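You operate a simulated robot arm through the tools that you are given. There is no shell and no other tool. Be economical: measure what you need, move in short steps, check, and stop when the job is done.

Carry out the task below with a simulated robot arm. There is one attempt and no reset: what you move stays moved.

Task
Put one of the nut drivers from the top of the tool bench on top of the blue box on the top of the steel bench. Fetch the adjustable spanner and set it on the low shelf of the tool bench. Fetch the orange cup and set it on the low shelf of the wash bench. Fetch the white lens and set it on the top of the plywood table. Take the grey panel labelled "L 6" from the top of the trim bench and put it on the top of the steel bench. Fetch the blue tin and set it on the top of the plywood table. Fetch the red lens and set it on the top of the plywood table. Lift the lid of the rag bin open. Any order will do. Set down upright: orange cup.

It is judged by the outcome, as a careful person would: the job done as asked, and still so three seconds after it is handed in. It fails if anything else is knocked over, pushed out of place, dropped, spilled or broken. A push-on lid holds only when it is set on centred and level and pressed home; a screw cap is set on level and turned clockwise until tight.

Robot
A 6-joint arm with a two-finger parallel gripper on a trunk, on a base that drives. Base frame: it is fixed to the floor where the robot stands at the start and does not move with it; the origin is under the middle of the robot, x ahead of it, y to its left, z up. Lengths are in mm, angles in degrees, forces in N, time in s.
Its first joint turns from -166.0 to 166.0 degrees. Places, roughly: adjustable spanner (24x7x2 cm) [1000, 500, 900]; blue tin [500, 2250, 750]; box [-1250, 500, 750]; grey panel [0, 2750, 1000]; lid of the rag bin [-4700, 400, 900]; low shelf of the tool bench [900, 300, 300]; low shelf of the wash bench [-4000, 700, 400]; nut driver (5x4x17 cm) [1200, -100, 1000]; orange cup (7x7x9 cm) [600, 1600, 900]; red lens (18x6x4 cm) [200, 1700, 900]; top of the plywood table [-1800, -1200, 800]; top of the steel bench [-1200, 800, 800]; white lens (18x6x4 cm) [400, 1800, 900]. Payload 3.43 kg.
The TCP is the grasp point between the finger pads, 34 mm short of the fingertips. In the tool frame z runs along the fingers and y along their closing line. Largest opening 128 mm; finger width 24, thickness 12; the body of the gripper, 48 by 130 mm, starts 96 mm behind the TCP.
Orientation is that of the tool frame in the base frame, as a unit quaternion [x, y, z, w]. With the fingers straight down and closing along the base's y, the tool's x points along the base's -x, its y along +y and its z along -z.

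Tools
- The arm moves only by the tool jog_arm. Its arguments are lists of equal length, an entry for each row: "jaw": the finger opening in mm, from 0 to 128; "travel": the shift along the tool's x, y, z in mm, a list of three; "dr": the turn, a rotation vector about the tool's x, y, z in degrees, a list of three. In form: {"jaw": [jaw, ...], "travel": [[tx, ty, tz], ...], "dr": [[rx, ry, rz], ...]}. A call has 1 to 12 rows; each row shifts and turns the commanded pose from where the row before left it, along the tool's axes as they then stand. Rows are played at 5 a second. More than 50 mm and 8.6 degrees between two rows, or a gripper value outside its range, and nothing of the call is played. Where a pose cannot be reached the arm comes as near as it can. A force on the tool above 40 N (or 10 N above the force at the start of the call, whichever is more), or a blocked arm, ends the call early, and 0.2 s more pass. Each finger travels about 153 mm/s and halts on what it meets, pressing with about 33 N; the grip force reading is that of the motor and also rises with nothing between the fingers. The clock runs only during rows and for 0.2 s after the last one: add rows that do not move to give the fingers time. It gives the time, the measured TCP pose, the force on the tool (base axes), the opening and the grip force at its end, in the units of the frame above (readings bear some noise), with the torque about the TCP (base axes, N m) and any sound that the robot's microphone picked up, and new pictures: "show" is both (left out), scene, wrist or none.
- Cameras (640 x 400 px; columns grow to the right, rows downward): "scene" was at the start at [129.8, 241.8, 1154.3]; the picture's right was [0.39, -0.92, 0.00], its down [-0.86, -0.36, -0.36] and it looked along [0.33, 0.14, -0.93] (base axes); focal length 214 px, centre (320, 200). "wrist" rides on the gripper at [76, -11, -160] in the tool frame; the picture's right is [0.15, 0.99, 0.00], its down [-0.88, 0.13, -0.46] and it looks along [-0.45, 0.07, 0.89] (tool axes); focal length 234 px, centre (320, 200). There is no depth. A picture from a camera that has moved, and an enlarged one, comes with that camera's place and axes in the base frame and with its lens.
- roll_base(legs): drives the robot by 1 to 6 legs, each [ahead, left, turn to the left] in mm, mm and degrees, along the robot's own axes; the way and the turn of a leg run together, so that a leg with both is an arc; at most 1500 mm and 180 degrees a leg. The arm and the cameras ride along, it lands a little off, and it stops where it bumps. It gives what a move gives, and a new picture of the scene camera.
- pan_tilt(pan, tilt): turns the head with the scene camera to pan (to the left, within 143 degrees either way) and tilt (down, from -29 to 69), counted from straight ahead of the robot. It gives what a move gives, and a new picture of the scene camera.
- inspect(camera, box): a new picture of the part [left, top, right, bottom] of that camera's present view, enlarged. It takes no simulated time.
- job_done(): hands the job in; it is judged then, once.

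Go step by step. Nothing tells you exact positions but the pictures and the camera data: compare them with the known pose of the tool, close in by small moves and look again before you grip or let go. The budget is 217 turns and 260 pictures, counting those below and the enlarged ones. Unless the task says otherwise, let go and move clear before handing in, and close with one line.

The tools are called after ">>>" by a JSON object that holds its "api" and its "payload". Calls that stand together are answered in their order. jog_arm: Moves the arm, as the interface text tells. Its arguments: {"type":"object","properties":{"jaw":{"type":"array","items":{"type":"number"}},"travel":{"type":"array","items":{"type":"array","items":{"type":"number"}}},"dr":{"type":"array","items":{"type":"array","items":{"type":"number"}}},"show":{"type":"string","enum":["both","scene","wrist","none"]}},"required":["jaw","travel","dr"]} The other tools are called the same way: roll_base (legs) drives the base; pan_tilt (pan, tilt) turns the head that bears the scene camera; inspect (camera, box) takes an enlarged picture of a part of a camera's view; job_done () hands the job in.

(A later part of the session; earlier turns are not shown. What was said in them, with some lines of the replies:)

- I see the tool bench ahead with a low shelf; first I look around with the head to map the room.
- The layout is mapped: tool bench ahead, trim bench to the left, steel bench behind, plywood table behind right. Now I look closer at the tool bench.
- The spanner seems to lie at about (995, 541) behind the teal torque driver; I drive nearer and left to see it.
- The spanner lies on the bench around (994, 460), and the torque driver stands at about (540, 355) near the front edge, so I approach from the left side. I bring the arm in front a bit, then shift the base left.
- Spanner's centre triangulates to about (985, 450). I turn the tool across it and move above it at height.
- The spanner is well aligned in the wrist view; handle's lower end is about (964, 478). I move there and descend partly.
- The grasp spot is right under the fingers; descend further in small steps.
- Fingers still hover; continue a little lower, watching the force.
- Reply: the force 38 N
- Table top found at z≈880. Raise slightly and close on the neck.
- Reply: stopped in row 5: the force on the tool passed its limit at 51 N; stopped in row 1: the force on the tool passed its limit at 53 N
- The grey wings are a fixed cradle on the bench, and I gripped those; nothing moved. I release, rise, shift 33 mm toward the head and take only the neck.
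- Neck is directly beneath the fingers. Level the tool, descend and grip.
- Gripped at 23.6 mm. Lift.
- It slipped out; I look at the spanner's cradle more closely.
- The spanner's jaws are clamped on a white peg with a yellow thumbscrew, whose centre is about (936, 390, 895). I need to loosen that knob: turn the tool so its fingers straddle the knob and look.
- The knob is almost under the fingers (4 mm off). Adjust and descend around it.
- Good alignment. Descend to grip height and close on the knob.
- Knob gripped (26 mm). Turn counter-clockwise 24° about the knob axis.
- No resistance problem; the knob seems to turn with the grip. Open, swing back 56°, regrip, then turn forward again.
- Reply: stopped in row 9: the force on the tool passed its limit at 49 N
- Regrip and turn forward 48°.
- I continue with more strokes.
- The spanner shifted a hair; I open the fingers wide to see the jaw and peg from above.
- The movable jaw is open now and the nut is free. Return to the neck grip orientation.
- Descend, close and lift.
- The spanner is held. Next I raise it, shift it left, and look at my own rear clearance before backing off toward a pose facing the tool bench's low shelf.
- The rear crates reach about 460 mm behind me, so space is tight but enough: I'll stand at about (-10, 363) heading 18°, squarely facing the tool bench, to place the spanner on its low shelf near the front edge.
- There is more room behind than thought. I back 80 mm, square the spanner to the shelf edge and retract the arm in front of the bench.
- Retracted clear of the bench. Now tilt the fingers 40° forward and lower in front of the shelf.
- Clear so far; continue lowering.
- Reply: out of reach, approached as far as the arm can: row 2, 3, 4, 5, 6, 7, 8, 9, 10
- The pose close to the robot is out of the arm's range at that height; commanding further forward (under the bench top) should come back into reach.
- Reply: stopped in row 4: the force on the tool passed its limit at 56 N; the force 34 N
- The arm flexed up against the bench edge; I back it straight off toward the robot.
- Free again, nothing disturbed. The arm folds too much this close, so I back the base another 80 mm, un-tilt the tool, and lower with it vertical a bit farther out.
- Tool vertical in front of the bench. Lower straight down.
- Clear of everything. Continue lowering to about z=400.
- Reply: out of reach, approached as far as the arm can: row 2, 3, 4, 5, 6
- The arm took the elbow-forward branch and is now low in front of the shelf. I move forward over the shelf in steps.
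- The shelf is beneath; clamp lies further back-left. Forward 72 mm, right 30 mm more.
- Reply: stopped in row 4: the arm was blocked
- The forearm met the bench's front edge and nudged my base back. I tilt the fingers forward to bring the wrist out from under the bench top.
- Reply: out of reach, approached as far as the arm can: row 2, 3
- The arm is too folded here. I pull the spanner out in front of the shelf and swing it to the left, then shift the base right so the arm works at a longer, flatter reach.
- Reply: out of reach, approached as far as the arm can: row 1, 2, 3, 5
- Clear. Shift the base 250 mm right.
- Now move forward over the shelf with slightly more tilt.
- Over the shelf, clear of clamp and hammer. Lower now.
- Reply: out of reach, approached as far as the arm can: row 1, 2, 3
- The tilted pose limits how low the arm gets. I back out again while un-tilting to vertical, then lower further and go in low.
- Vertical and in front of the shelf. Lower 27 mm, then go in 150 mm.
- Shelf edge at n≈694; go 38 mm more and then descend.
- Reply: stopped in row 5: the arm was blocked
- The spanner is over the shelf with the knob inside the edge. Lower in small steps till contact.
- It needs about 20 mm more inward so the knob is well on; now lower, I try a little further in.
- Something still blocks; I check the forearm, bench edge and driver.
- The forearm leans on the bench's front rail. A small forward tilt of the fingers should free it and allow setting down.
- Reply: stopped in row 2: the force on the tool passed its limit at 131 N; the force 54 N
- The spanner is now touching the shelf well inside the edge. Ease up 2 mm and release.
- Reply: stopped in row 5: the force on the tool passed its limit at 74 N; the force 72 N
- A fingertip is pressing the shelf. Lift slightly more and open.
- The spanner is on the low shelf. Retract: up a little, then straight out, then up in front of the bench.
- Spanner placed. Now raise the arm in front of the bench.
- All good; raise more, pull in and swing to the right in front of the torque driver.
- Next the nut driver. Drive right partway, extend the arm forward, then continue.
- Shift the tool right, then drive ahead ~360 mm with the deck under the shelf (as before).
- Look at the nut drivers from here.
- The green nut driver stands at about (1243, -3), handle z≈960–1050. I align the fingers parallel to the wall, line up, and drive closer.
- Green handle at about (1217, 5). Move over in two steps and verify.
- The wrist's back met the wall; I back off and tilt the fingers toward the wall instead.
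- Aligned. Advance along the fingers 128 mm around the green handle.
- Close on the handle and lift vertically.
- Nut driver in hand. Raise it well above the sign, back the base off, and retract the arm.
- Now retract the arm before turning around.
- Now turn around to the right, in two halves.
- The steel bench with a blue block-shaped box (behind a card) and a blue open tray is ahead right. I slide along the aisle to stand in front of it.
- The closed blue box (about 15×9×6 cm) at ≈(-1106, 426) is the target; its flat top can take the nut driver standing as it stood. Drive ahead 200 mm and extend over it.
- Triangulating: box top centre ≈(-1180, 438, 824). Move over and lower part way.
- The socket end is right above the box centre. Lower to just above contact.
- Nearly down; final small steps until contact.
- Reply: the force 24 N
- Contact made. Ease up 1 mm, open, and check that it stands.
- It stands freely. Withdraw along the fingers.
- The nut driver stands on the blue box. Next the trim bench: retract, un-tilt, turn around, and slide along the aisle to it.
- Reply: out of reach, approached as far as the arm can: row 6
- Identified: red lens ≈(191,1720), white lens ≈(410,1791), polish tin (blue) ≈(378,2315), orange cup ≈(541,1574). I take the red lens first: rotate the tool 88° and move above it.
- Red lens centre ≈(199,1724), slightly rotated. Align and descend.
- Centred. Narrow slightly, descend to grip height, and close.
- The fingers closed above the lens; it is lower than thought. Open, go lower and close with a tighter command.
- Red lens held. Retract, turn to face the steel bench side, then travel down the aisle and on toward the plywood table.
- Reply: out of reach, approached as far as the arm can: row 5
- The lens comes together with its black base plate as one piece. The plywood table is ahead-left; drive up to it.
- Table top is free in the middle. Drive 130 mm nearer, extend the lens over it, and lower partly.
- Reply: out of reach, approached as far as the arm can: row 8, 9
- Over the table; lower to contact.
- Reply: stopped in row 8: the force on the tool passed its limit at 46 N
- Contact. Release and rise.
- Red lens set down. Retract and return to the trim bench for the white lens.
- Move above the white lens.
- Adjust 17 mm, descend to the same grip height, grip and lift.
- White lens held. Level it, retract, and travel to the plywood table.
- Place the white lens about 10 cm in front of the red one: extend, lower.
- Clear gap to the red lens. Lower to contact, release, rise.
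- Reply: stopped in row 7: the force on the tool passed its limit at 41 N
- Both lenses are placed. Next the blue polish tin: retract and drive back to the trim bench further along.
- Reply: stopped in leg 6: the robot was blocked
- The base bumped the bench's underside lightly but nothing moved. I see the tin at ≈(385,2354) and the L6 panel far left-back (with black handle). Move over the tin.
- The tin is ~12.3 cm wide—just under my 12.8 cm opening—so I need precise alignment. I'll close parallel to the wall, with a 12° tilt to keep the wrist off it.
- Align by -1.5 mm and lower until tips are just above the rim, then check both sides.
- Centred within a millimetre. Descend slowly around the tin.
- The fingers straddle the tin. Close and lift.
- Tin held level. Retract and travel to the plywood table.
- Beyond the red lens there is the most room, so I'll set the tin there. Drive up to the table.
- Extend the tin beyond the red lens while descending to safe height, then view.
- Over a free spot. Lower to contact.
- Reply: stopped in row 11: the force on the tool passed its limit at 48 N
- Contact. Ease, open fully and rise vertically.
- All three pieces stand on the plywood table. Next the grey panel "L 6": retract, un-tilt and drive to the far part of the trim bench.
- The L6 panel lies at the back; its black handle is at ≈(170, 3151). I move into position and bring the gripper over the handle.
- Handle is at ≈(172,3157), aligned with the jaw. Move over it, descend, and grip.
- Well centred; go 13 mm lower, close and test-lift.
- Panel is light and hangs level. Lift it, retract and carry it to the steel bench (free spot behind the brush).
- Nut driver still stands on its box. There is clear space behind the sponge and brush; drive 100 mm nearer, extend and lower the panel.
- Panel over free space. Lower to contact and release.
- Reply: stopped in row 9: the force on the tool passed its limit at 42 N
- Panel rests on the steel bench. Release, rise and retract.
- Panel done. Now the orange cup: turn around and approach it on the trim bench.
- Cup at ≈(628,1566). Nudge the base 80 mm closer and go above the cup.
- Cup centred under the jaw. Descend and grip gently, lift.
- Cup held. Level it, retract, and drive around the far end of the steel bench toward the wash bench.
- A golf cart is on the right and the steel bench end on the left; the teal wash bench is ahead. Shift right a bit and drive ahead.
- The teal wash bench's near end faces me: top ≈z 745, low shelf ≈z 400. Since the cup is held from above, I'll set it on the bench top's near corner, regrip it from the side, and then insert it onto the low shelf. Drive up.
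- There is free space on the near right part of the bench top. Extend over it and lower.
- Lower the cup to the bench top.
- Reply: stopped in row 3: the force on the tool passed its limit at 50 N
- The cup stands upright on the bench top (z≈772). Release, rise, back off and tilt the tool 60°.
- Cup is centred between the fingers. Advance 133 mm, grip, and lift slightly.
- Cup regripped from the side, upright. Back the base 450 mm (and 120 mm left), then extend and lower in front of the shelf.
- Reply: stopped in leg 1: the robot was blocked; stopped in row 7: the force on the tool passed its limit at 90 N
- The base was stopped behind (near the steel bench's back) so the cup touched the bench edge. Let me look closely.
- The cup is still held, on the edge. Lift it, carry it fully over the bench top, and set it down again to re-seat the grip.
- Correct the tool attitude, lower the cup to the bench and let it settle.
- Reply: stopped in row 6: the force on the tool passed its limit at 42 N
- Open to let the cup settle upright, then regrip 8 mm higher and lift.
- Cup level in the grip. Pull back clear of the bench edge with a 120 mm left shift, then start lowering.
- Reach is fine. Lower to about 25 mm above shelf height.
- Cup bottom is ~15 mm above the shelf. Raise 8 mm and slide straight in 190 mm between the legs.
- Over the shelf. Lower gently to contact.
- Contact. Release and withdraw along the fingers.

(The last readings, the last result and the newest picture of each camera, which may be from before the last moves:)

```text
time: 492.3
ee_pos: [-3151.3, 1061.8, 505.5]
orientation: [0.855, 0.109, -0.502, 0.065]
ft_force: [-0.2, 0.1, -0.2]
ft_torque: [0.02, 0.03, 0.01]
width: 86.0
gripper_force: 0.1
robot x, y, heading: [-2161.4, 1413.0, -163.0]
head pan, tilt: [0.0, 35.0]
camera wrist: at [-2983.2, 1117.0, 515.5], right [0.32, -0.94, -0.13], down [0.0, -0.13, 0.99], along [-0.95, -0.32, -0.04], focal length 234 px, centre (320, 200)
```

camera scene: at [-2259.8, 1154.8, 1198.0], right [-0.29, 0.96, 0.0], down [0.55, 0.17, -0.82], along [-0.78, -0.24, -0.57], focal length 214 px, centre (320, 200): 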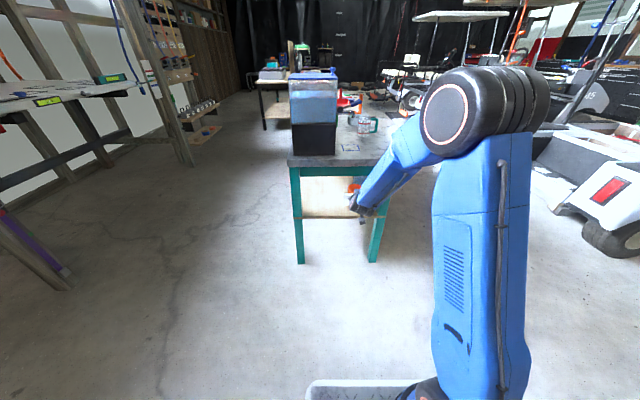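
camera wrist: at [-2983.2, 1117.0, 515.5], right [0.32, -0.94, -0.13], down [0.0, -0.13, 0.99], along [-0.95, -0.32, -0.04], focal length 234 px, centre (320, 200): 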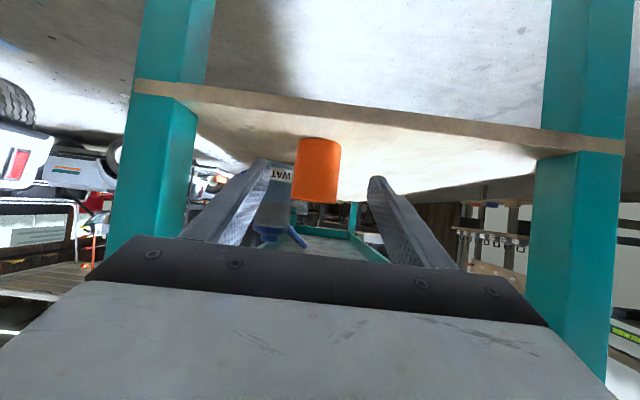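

The cup stands upright on the wash bench's low shelf. Now pull back, raise the arm, and check what the base bumped behind me and where the rag bin is.

>>> {"api": "jog_arm", "payload": {"jaw": [86, 86, 86, 86, 86, 86, 86, 86, 86, 86, 86, 86], "travel": [[20, 0, -35], [20, 0, -35], [20, 0, -35], [-35, 0, -20], [-35, 0, -20], [-35, 0, -20], [-35, 0, -20], [-35, 0, -20], [-35, 0, -20], [-35, 0, -20], [-35, 0, -20], [-35, 0, -20]], "dr": [[0, 0, 0], [0, 0, 0], [0, 0, 0], [0, 0, 0], [0, 0, 0], [0, 0, 0], [0, 0, 0], [0, 0, 0], [0, 0, 0], [0, 0, 0], [0, 0, 0], [0, 0, 0]], "show": "none"}}

>>> {"api": "pan_tilt", "payload": {"pan": -143, "tilt": 35}}

>>> {"api": "pan_tilt", "payload": {"pan": 10, "tilt": 12}}

```text
time: 494.9
ee_pos: [-3031.9, 1089.5, 874.7]
orientation: [0.854, 0.111, -0.504, 0.066]
ft_force: [0.5, 0.5, -0.8]
ft_torque: [-0.05, 0.02, 0.0]
width: 86.0
gripper_force: 0.1
out of reach, approached as far as the arm can: row 3
robot x, y, heading: [-2163.6, 1413.2, -162.9]
head pan, tilt: [0.0, 35.0]
```

```text
time: 497.1
ee_pos: [-3031.2, 1089.4, 872.0]
orientation: [0.855, 0.109, -0.503, 0.065]
ft_force: [0.3, -0.4, -0.1]
ft_torque: [0.0, -0.01, 0.0]
width: 85.7
gripper_force: 0.0
robot x, y, heading: [-2161.5, 1414.0, -163.1]
head pan, tilt: [-143.0, 35.0]
camera scene: at [-2123.6, 1251.4, 1198.0], right [0.81, -0.59, 0.0], down [-0.34, -0.46, -0.82], along [0.48, 0.66, -0.57], focal length 214 px, centre (320, 200)
```

scene: 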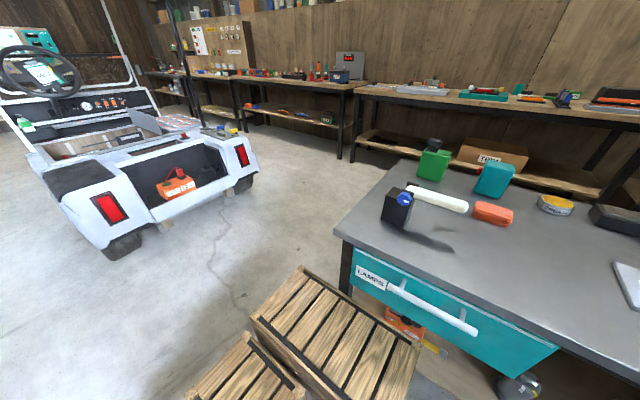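

```text
time: 499.5
ee_pos: [-3030.9, 1089.0, 872.3]
orientation: [0.855, 0.109, -0.503, 0.065]
ft_force: [0.5, 0.4, -0.6]
ft_torque: [-0.03, 0.01, 0.04]
width: 86.3
gripper_force: 0.1
robot x, y, heading: [-2159.4, 1413.8, -162.9]
head pan, tilt: [10.0, 12.0]
camera scene: at [-2258.8, 1138.2, 1234.9], right [-0.45, 0.89, 0.0], down [0.19, 0.09, -0.98], along [-0.87, -0.44, -0.21], focal length 214 px, centre (320, 200)
```

scene: 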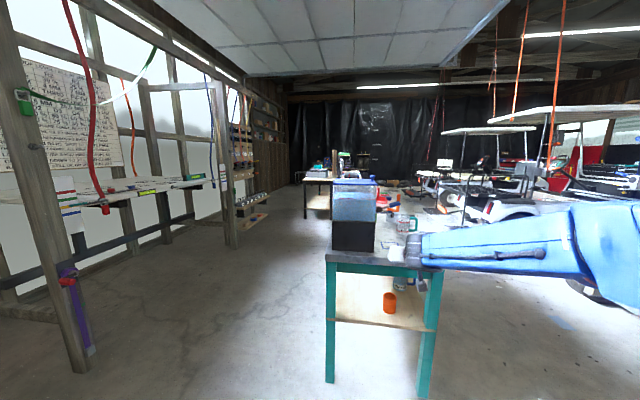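

The rear crates only touched the steel bench's closed drawer; nothing moved. The rag bin should be beyond the wash bench; drive around its left side.

>>> {"api": "roll_base", "payload": {"legs": [[0, 900, 0], [1150, 0, 0]]}}

>>> {"api": "pan_tilt", "payload": {"pan": -20, "tilt": 20}}

```text
time: 509.7
ee_pos: [-3868.1, -124.3, 873.4]
orientation: [0.854, 0.117, -0.502, 0.07]
ft_force: [0.5, -0.1, 0.1]
ft_torque: [0.01, 0.05, -0.01]
width: 85.9
gripper_force: 0.0
robot x, y, heading: [-2999.7, 213.9, -162.3]
head pan, tilt: [10.0, 12.0]
camera scene: at [-3096.5, -63.2, 1234.9], right [-0.46, 0.89, 0.0], down [0.18, 0.1, -0.98], along [-0.87, -0.45, -0.21], focal length 214 px, centre (320, 200)
```

scene: 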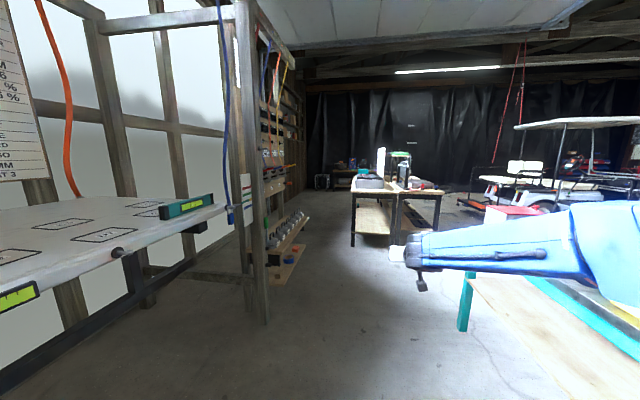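

```text
time: 510.7
ee_pos: [-3867.2, -124.7, 872.1]
orientation: [0.853, 0.117, -0.503, 0.07]
ft_force: [0.0, -0.7, -0.2]
ft_torque: [0.02, 0.04, 0.0]
width: 86.2
gripper_force: 0.0
robot x, y, heading: [-3004.9, 214.7, -162.2]
head pan, tilt: [-20.0, 20.0]
camera scene: at [-3106.9, -16.2, 1221.9], right [0.04, 1.0, 0.0], down [0.34, -0.01, -0.94], along [-0.94, 0.04, -0.34], focal length 214 px, centre (320, 200)
```

scene: 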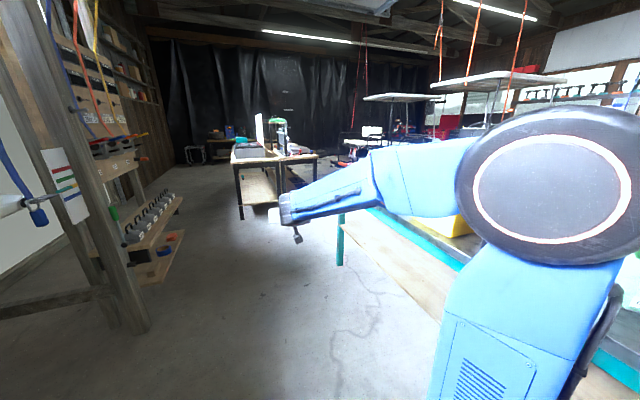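

The rag bin (red lid, ≈(-4700, 380, 880)) appears to sit at the far end of the wash bench. Fold the arm in, drive alongside, and turn toward it.

>>> {"api": "jog_arm", "payload": {"jaw": [86, 86, 86, 86, 86, 86, 86, 86, 86, 86, 86, 86], "travel": [[0, 0, -35], [0, 0, -35], [0, 0, -35], [0, 0, -35], [0, 0, -35], [0, 0, -35], [0, 0, -30], [0, 0, -20], [45, 0, 0], [45, 0, 0], [45, 0, 0], [45, 0, 0]], "dr": [[0, 7.5, 0], [0, 7.5, 0], [0, 7.5, 0], [0, 7.5, 0], [0, 7.5, 0], [0, 7.5, 0], [0, 7.5, 0], [0, 7.5, 0], [0, 0, 0], [0, 0, 0], [0, 0, 0], [0, 0, 0]], "show": "none"}}

>>> {"api": "roll_base", "payload": {"legs": [[750, 0, 0], [0, 0, -40]]}}

>>> {"api": "pan_tilt", "payload": {"pan": -5, "tilt": 30}}

```text
time: 513.3
ee_pos: [-3550.7, -34.3, 1070.6]
orientation: [0.991, 0.136, -0.008, 0.002]
ft_force: [-0.6, 0.6, -0.4]
ft_torque: [0.05, -0.11, -0.04]
width: 86.1
gripper_force: 0.0
robot x, y, heading: [-3001.5, 210.7, -162.0]
head pan, tilt: [-20.0, 20.0]
```

```text
time: 519.2
ee_pos: [-4291.9, 159.6, 1070.6]
orientation: [0.977, -0.215, -0.008, -0.001]
ft_force: [0.0, 0.3, -0.7]
ft_torque: [-0.01, 0.0, -0.03]
width: 86.1
gripper_force: 0.0
robot x, y, heading: [-3712.5, -10.5, 157.0]
head pan, tilt: [-20.0, 20.0]
camera scene: at [-3943.7, -117.3, 1221.9], right [0.68, 0.73, 0.0], down [0.25, -0.23, -0.94], along [-0.69, 0.64, -0.34], focal length 214 px, centre (320, 200)
```

scene: 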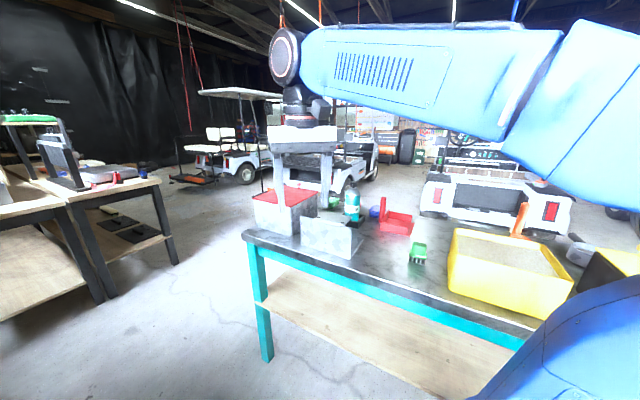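

```text
time: 520.0
ee_pos: [-4291.8, 157.4, 1071.0]
orientation: [0.976, -0.216, -0.009, -0.001]
ft_force: [0.5, 0.6, -0.3]
ft_torque: [0.02, -0.03, 0.02]
width: 85.9
gripper_force: 0.0
robot x, y, heading: [-3715.0, -9.6, 157.0]
head pan, tilt: [-5.0, 30.0]
camera scene: at [-3955.4, -138.3, 1205.9], right [0.47, 0.88, 0.0], down [0.44, -0.23, -0.87], along [-0.77, 0.4, -0.5], focal length 214 px, centre (320, 200)
```

scene: 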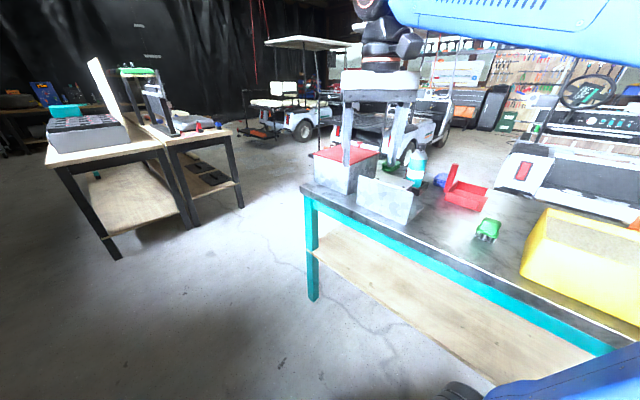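

>>> {"api": "inspect", "payload": {"camera": "scene", "box": [290, 120, 450, 230]}}

```text
3.64 times, centred on (370, 175) of scene
camera zoom: at [-3955.4, -138.3, 1205.9], right [0.47, 0.88, 0.0], down [0.44, -0.23, -0.87], along [-0.77, 0.4, -0.5], focal length 780 px, centre (138, 291)
```

zoom: 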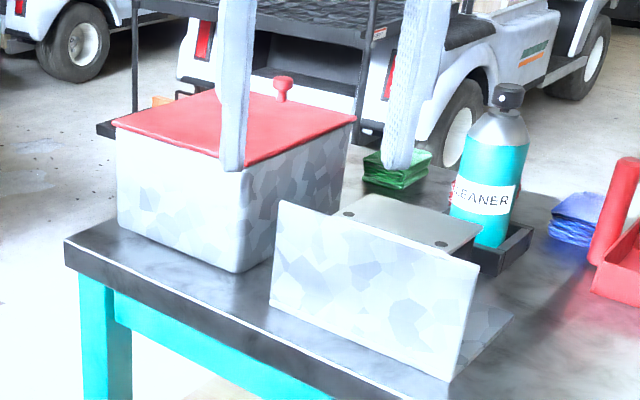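

The bin has a red lid with a knob on its far edge, ≈(-4790, 513), and the hinge on the near edge; the lid should swing up toward the near side. Position the robot squarely in front of it.

>>> {"api": "roll_base", "payload": {"legs": [[0, 646, 0], [690, 0, 0], [0, 0, -49]]}}

>>> {"api": "inspect", "payload": {"camera": "scene", "box": [300, 80, 500, 260]}}

```text
time: 529.2
ee_pos: [-4852.9, 212.9, 1070.7]
orientation: [0.798, -0.602, -0.007, -0.005]
ft_force: [-0.1, -0.1, -0.2]
ft_torque: [0.01, 0.0, 0.02]
width: 85.9
gripper_force: 0.0
robot x, y, heading: [-4603.4, -334.7, 108.1]
head pan, tilt: [-5.0, 30.0]
camera scene: at [-4857.2, -238.7, 1205.8], right [0.97, 0.23, 0.0], down [0.11, -0.49, -0.87], along [-0.2, 0.84, -0.5], focal length 214 px, centre (320, 200)
```

scene: 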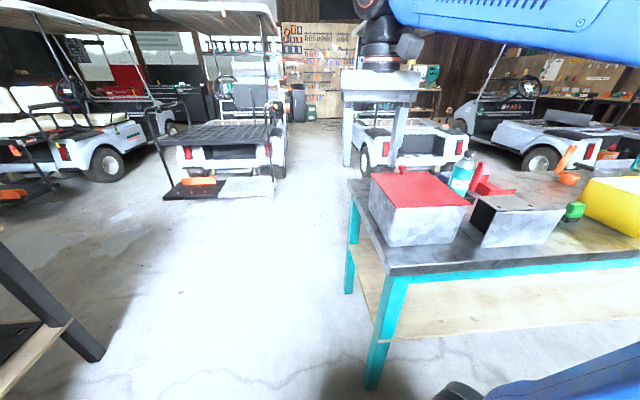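

```text
2.22 times, centred on (400, 170) of scene
camera zoom: at [-4857.2, -238.7, 1205.8], right [0.97, 0.23, 0.0], down [0.11, -0.49, -0.87], along [-0.2, 0.84, -0.5], focal length 477 px, centre (142, 267)
```

zoom: 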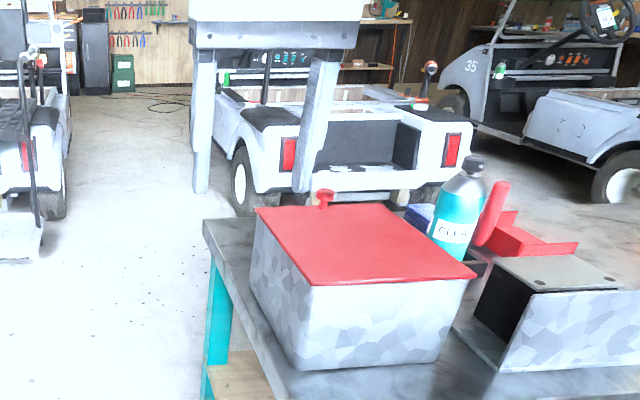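

Geometry: hinge line on the near edge, knob ≈(-4749,480, z≈942) at 0.2 m radius. Back the base 90 mm for room, and bring the gripper above the knob with a 20° tilt.

>>> {"api": "roll_base", "payload": {"legs": [[-90, 0, 0]]}}

>>> {"api": "jog_arm", "payload": {"jaw": [70, 70, 70, 60, 60, 60, 60, 60, 60, 60, 60, 60], "travel": [[0, 0, 0], [0, 0, 0], [0, 0, 0], [-35.5, -22.6, 12.9], [-35.5, -22.6, 12.9], [-35.5, -22.6, 12.9], [-35.5, -22.6, 12.9], [-35.5, -22.6, 12.9], [-35.5, -22.6, 12.9], [-35.5, -22.6, 12.9], [-35.5, -22.6, 12.9], [0, 0, 0]], "dr": [[0, -6.7, -0.8], [0, -6.7, -0.8], [0, -6.7, -0.8], [0, 0, 0], [0, 0, 0], [0, 0, 0], [0, 0, 0], [0, 0, 0], [0, 0, 0], [0, 0, 0], [0, 0, 0], [0, 0, 0]], "show": "wrist"}}

```text
time: 530.3
ee_pos: [-4822.3, 123.5, 1071.2]
orientation: [0.799, -0.602, -0.008, -0.004]
ft_force: [-0.2, 0.6, -0.5]
ft_torque: [-0.03, 0.01, 0.05]
width: 85.9
gripper_force: 0.0
robot x, y, heading: [-4570.6, -423.7, 108.0]
head pan, tilt: [-5.0, 30.0]
camera scene: at [-4828.1, -326.9, 1205.8], right [0.97, 0.23, 0.0], down [0.11, -0.49, -0.87], along [-0.2, 0.84, -0.5], focal length 214 px, centre (320, 200)
```

scene: 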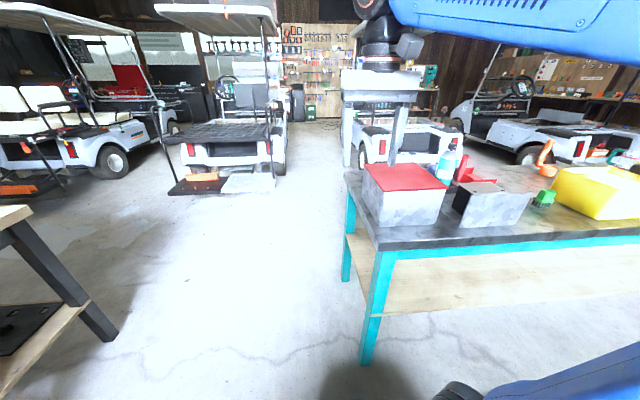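

```text
time: 532.9
ee_pos: [-4747.1, 467.1, 1078.0]
orientation: [0.797, -0.575, -0.147, -0.11]
ft_force: [0.2, 0.0, 0.7]
ft_torque: [-0.01, 0.04, -0.04]
width: 60.0
gripper_force: 0.0
robot x, y, heading: [-4571.3, -426.0, 108.2]
head pan, tilt: [-5.0, 30.0]
camera wrist: at [-4696.6, 348.7, 1199.6], right [-0.9, -0.44, -0.06], down [-0.33, 0.58, 0.74], along [-0.29, 0.68, -0.67], focal length 234 px, centre (320, 200)
```

wrist: 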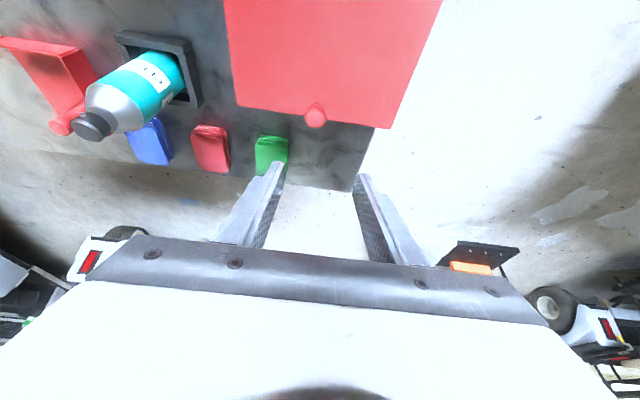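

Knob located at ≈(-4743,486). Descend around it and close.

>>> {"api": "jog_arm", "payload": {"jaw": [60, 60, 60, 60, 40, 10, 10, 10], "travel": [[12, -4, 38], [12, -3, 38], [12, -3, 38.8], [0, 0, 0], [0, 0, 0], [0, 0, 0], [0, 0, 0], [0, 0, 0]], "dr": [[0, 0, 0], [0, 0, 0], [0, 0, 0], [0, 0, 0], [0, 0, 0], [0, 0, 0], [0, 0, 0], [0, 0, 0]], "show": "wrist"}}

```text
time: 534.7
ee_pos: [-4736.9, 477.9, 956.4]
orientation: [0.797, -0.575, -0.146, -0.11]
ft_force: [14.2, 5.2, -2.6]
ft_torque: [0.25, 0.51, -0.13]
width: 25.4
gripper_force: 45.0
robot x, y, heading: [-4570.6, -420.9, 108.2]
head pan, tilt: [-5.0, 30.0]
camera wrist: at [-4687.7, 358.6, 1076.2], right [-0.9, -0.44, -0.06], down [-0.33, 0.58, 0.74], along [-0.29, 0.68, -0.67], focal length 234 px, centre (320, 200)
```

wrist: 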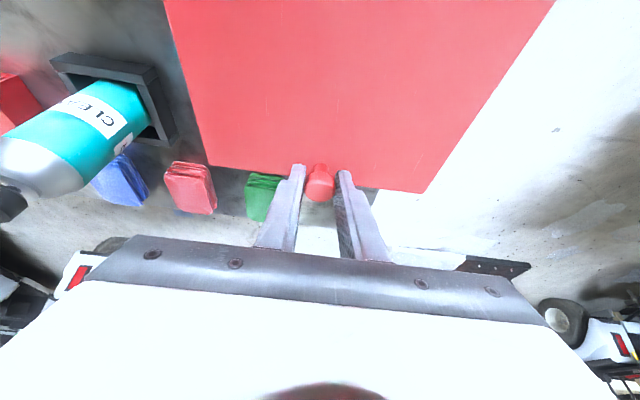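

Knob is pinched. Begin swinging the lid up along its arc.

>>> {"api": "jog_arm", "payload": {"jaw": [10, 10, 10, 10], "travel": [[-3.9, 0, -35], [-0.2, 0, -35.3], [3.6, 0, -35.4], [0, 0, 0]], "dr": [[0, -4, 0], [0, -4, 0], [0, -4, 0], [0, 0, 0]], "show": "scene"}}

```text
time: 535.7
ee_pos: [-4724.5, 434.4, 1053.1]
orientation: [0.778, -0.56, -0.229, -0.169]
ft_force: [23.8, 7.2, 8.2]
ft_torque: [-1.18, -0.54, 0.0]
width: 25.2
gripper_force: 45.0
robot x, y, heading: [-4567.6, -426.8, 107.9]
head pan, tilt: [-5.0, 30.0]
camera scene: at [-4827.0, -326.7, 1206.0], right [0.97, 0.23, 0.0], down [0.11, -0.49, -0.87], along [-0.2, 0.84, -0.5], focal length 214 px, centre (320, 200)
```

scene: 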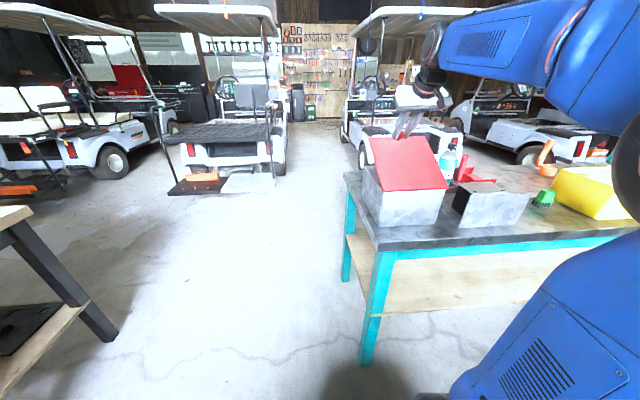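

Lid follows. Relieve the small side force and continue.

>>> {"api": "jog_arm", "payload": {"jaw": [10, 10, 10, 10, 10], "travel": [[0, -3, 0], [7.2, 0, -35.3], [11, 0, -34.2], [14.5, 0, -33.3], [17.8, 0, -31.7]], "dr": [[0, 0, 0], [0, -4, 0], [0, -4, 0], [0, -4, 0], [0, -4, 0]], "show": "none"}}

```text
time: 536.9
ee_pos: [-4685.4, 319.3, 1125.3]
orientation: [0.738, -0.531, -0.336, -0.246]
ft_force: [2.2, -2.1, 11.5]
ft_torque: [-0.91, -0.16, 0.41]
width: 25.3
gripper_force: 44.5
robot x, y, heading: [-4572.1, -421.1, 108.2]
head pan, tilt: [-5.0, 30.0]
```

Good, forces are low. Continue past vertical.

>>> {"api": "jog_arm", "payload": {"jaw": [10, 10, 10, 10, 10], "travel": [[21.2, 0, -30], [24, 0, -27.7], [26.9, 0, -25.3], [14.3, 0, -11.8], [0, 0, 0]], "dr": [[0, -4, 0], [0, -4, 0], [0, -4, 0], [0, -2, 0], [0, 0, 0]], "show": "scene"}}

```text
time: 538.1
ee_pos: [-4646.9, 199.5, 1112.6]
orientation: [0.692, -0.497, -0.423, -0.309]
ft_force: [-11.0, -4.6, 9.3]
ft_torque: [0.52, 0.4, 0.01]
width: 25.3
gripper_force: 45.3
robot x, y, heading: [-4569.7, -423.5, 108.1]
head pan, tilt: [-5.0, 30.0]
camera scene: at [-4828.6, -327.5, 1205.8], right [0.97, 0.23, 0.0], down [0.11, -0.49, -0.87], along [-0.2, 0.84, -0.5], focal length 214 px, centre (320, 200)
```

scene: 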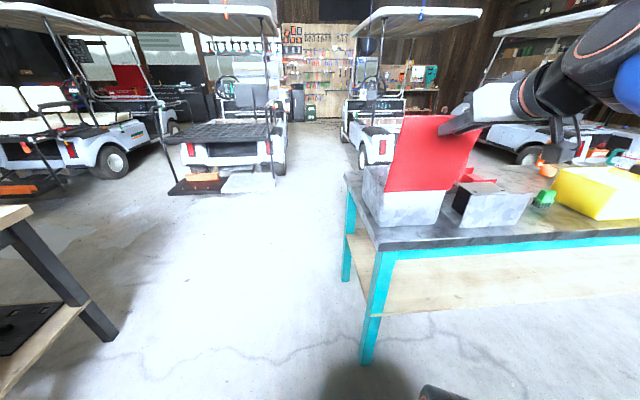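

Lid is past vertical. Ease it a bit further to find its stop.

>>> {"api": "jog_arm", "payload": {"jaw": [10, 10, 10], "travel": [[15, 0, -10.5], [15, 0, -10.5], [0, 0, 0]], "dr": [[0, -2, 0], [0, -2, 0], [0, 0, 0]], "show": "none"}}

```text
time: 538.9
ee_pos: [-4637.7, 170.7, 1094.6]
orientation: [0.677, -0.486, -0.447, -0.326]
ft_force: [-6.8, 16.0, 26.7]
ft_torque: [0.73, 0.37, -0.19]
width: 25.4
gripper_force: 45.4
robot x, y, heading: [-4572.4, -426.1, 107.9]
head pan, tilt: [-5.0, 30.0]
```

The lid has reached its stop. Release and withdraw.

>>> {"api": "jog_arm", "payload": {"jaw": [24, 34, 50, 64, 64, 64, 64], "travel": [[-3, 0, 2], [0, 0, 0], [0, 0, 0], [0, 0, 0], [0, 0, -25], [0, 0, -30], [0, 0, -30]], "dr": [[0, 0, 0], [0, 0, 0], [0, 0, 0], [0, 0, 0], [0, 0, 0], [0, 0, 0], [0, 0, 0]], "show": "scene"}}

```text
time: 540.5
ee_pos: [-4716.4, 68.5, 1126.8]
orientation: [0.772, -0.31, -0.519, -0.198]
ft_force: [0.0, 0.7, -0.7]
ft_torque: [0.03, 0.02, -0.01]
width: 63.8
gripper_force: 0.0
robot x, y, heading: [-4572.7, -423.9, 107.8]
head pan, tilt: [-5.0, 30.0]
stopped in row 7: the arm was blocked; the commanded pose is now the measured one
camera scene: at [-4814.6, -333.2, 1209.4], right [0.97, 0.23, -0.01], down [0.1, -0.48, -0.87], along [-0.2, 0.85, -0.49], focal length 214 px, centre (320, 200)
```

scene: 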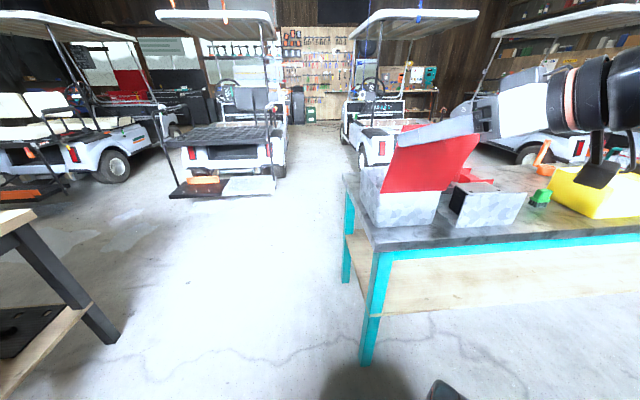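

The lid stays open. The arm folded awkwardly on retreat; raise it straight up and clear.

>>> {"api": "jog_arm", "payload": {"jaw": [64, 64, 64, 64], "travel": [[-23, 0, -10], [-37, 0.6, -15.4], [-37, 0.6, -15.4], [0, 0, 0]], "dr": [[0, 0, 0], [0, 0, 0], [0, 0, 0], [0, 0, 0]], "show": "none"}}

>>> {"api": "inspect", "payload": {"camera": "scene", "box": [320, 80, 560, 250]}}

```text
time: 541.5
ee_pos: [-4724.9, 56.9, 1235.0]
orientation: [0.773, -0.304, -0.517, -0.206]
ft_force: [-1.0, -0.1, 0.3]
ft_torque: [0.0, 0.03, 0.0]
width: 64.1
gripper_force: 0.0
robot x, y, heading: [-4572.4, -423.8, 107.9]
head pan, tilt: [-5.0, 30.0]
```

```text
2.35 times, centred on (440, 165) of scene
camera zoom: at [-4822.0, -336.9, 1208.3], right [0.97, 0.24, 0.0], down [0.11, -0.48, -0.87], along [-0.21, 0.85, -0.49], focal length 505 px, centre (38, 282)
```

zoom: 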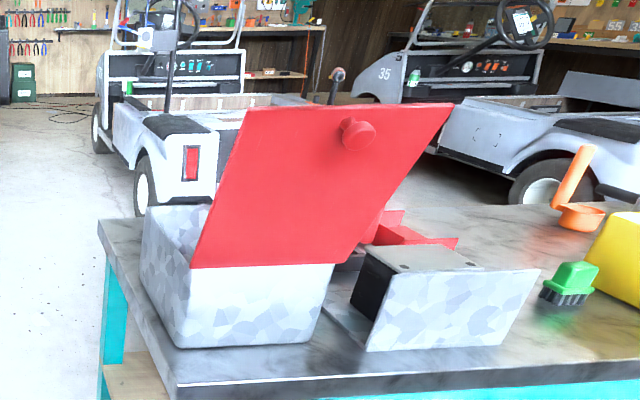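

All eight items are in place as far as my pictures show, and the lid stays open past vertical with the arm clear, so I hand the job in.

>>> {"api": "job_done", "payload": {}}

```text
The job is handed in.
```

All eight parts of the job are done and handed in: nut driver, spanner, cup, both lenses, panel and tin are in their places, the orange cup is upright, and the rag bin lid stands open.
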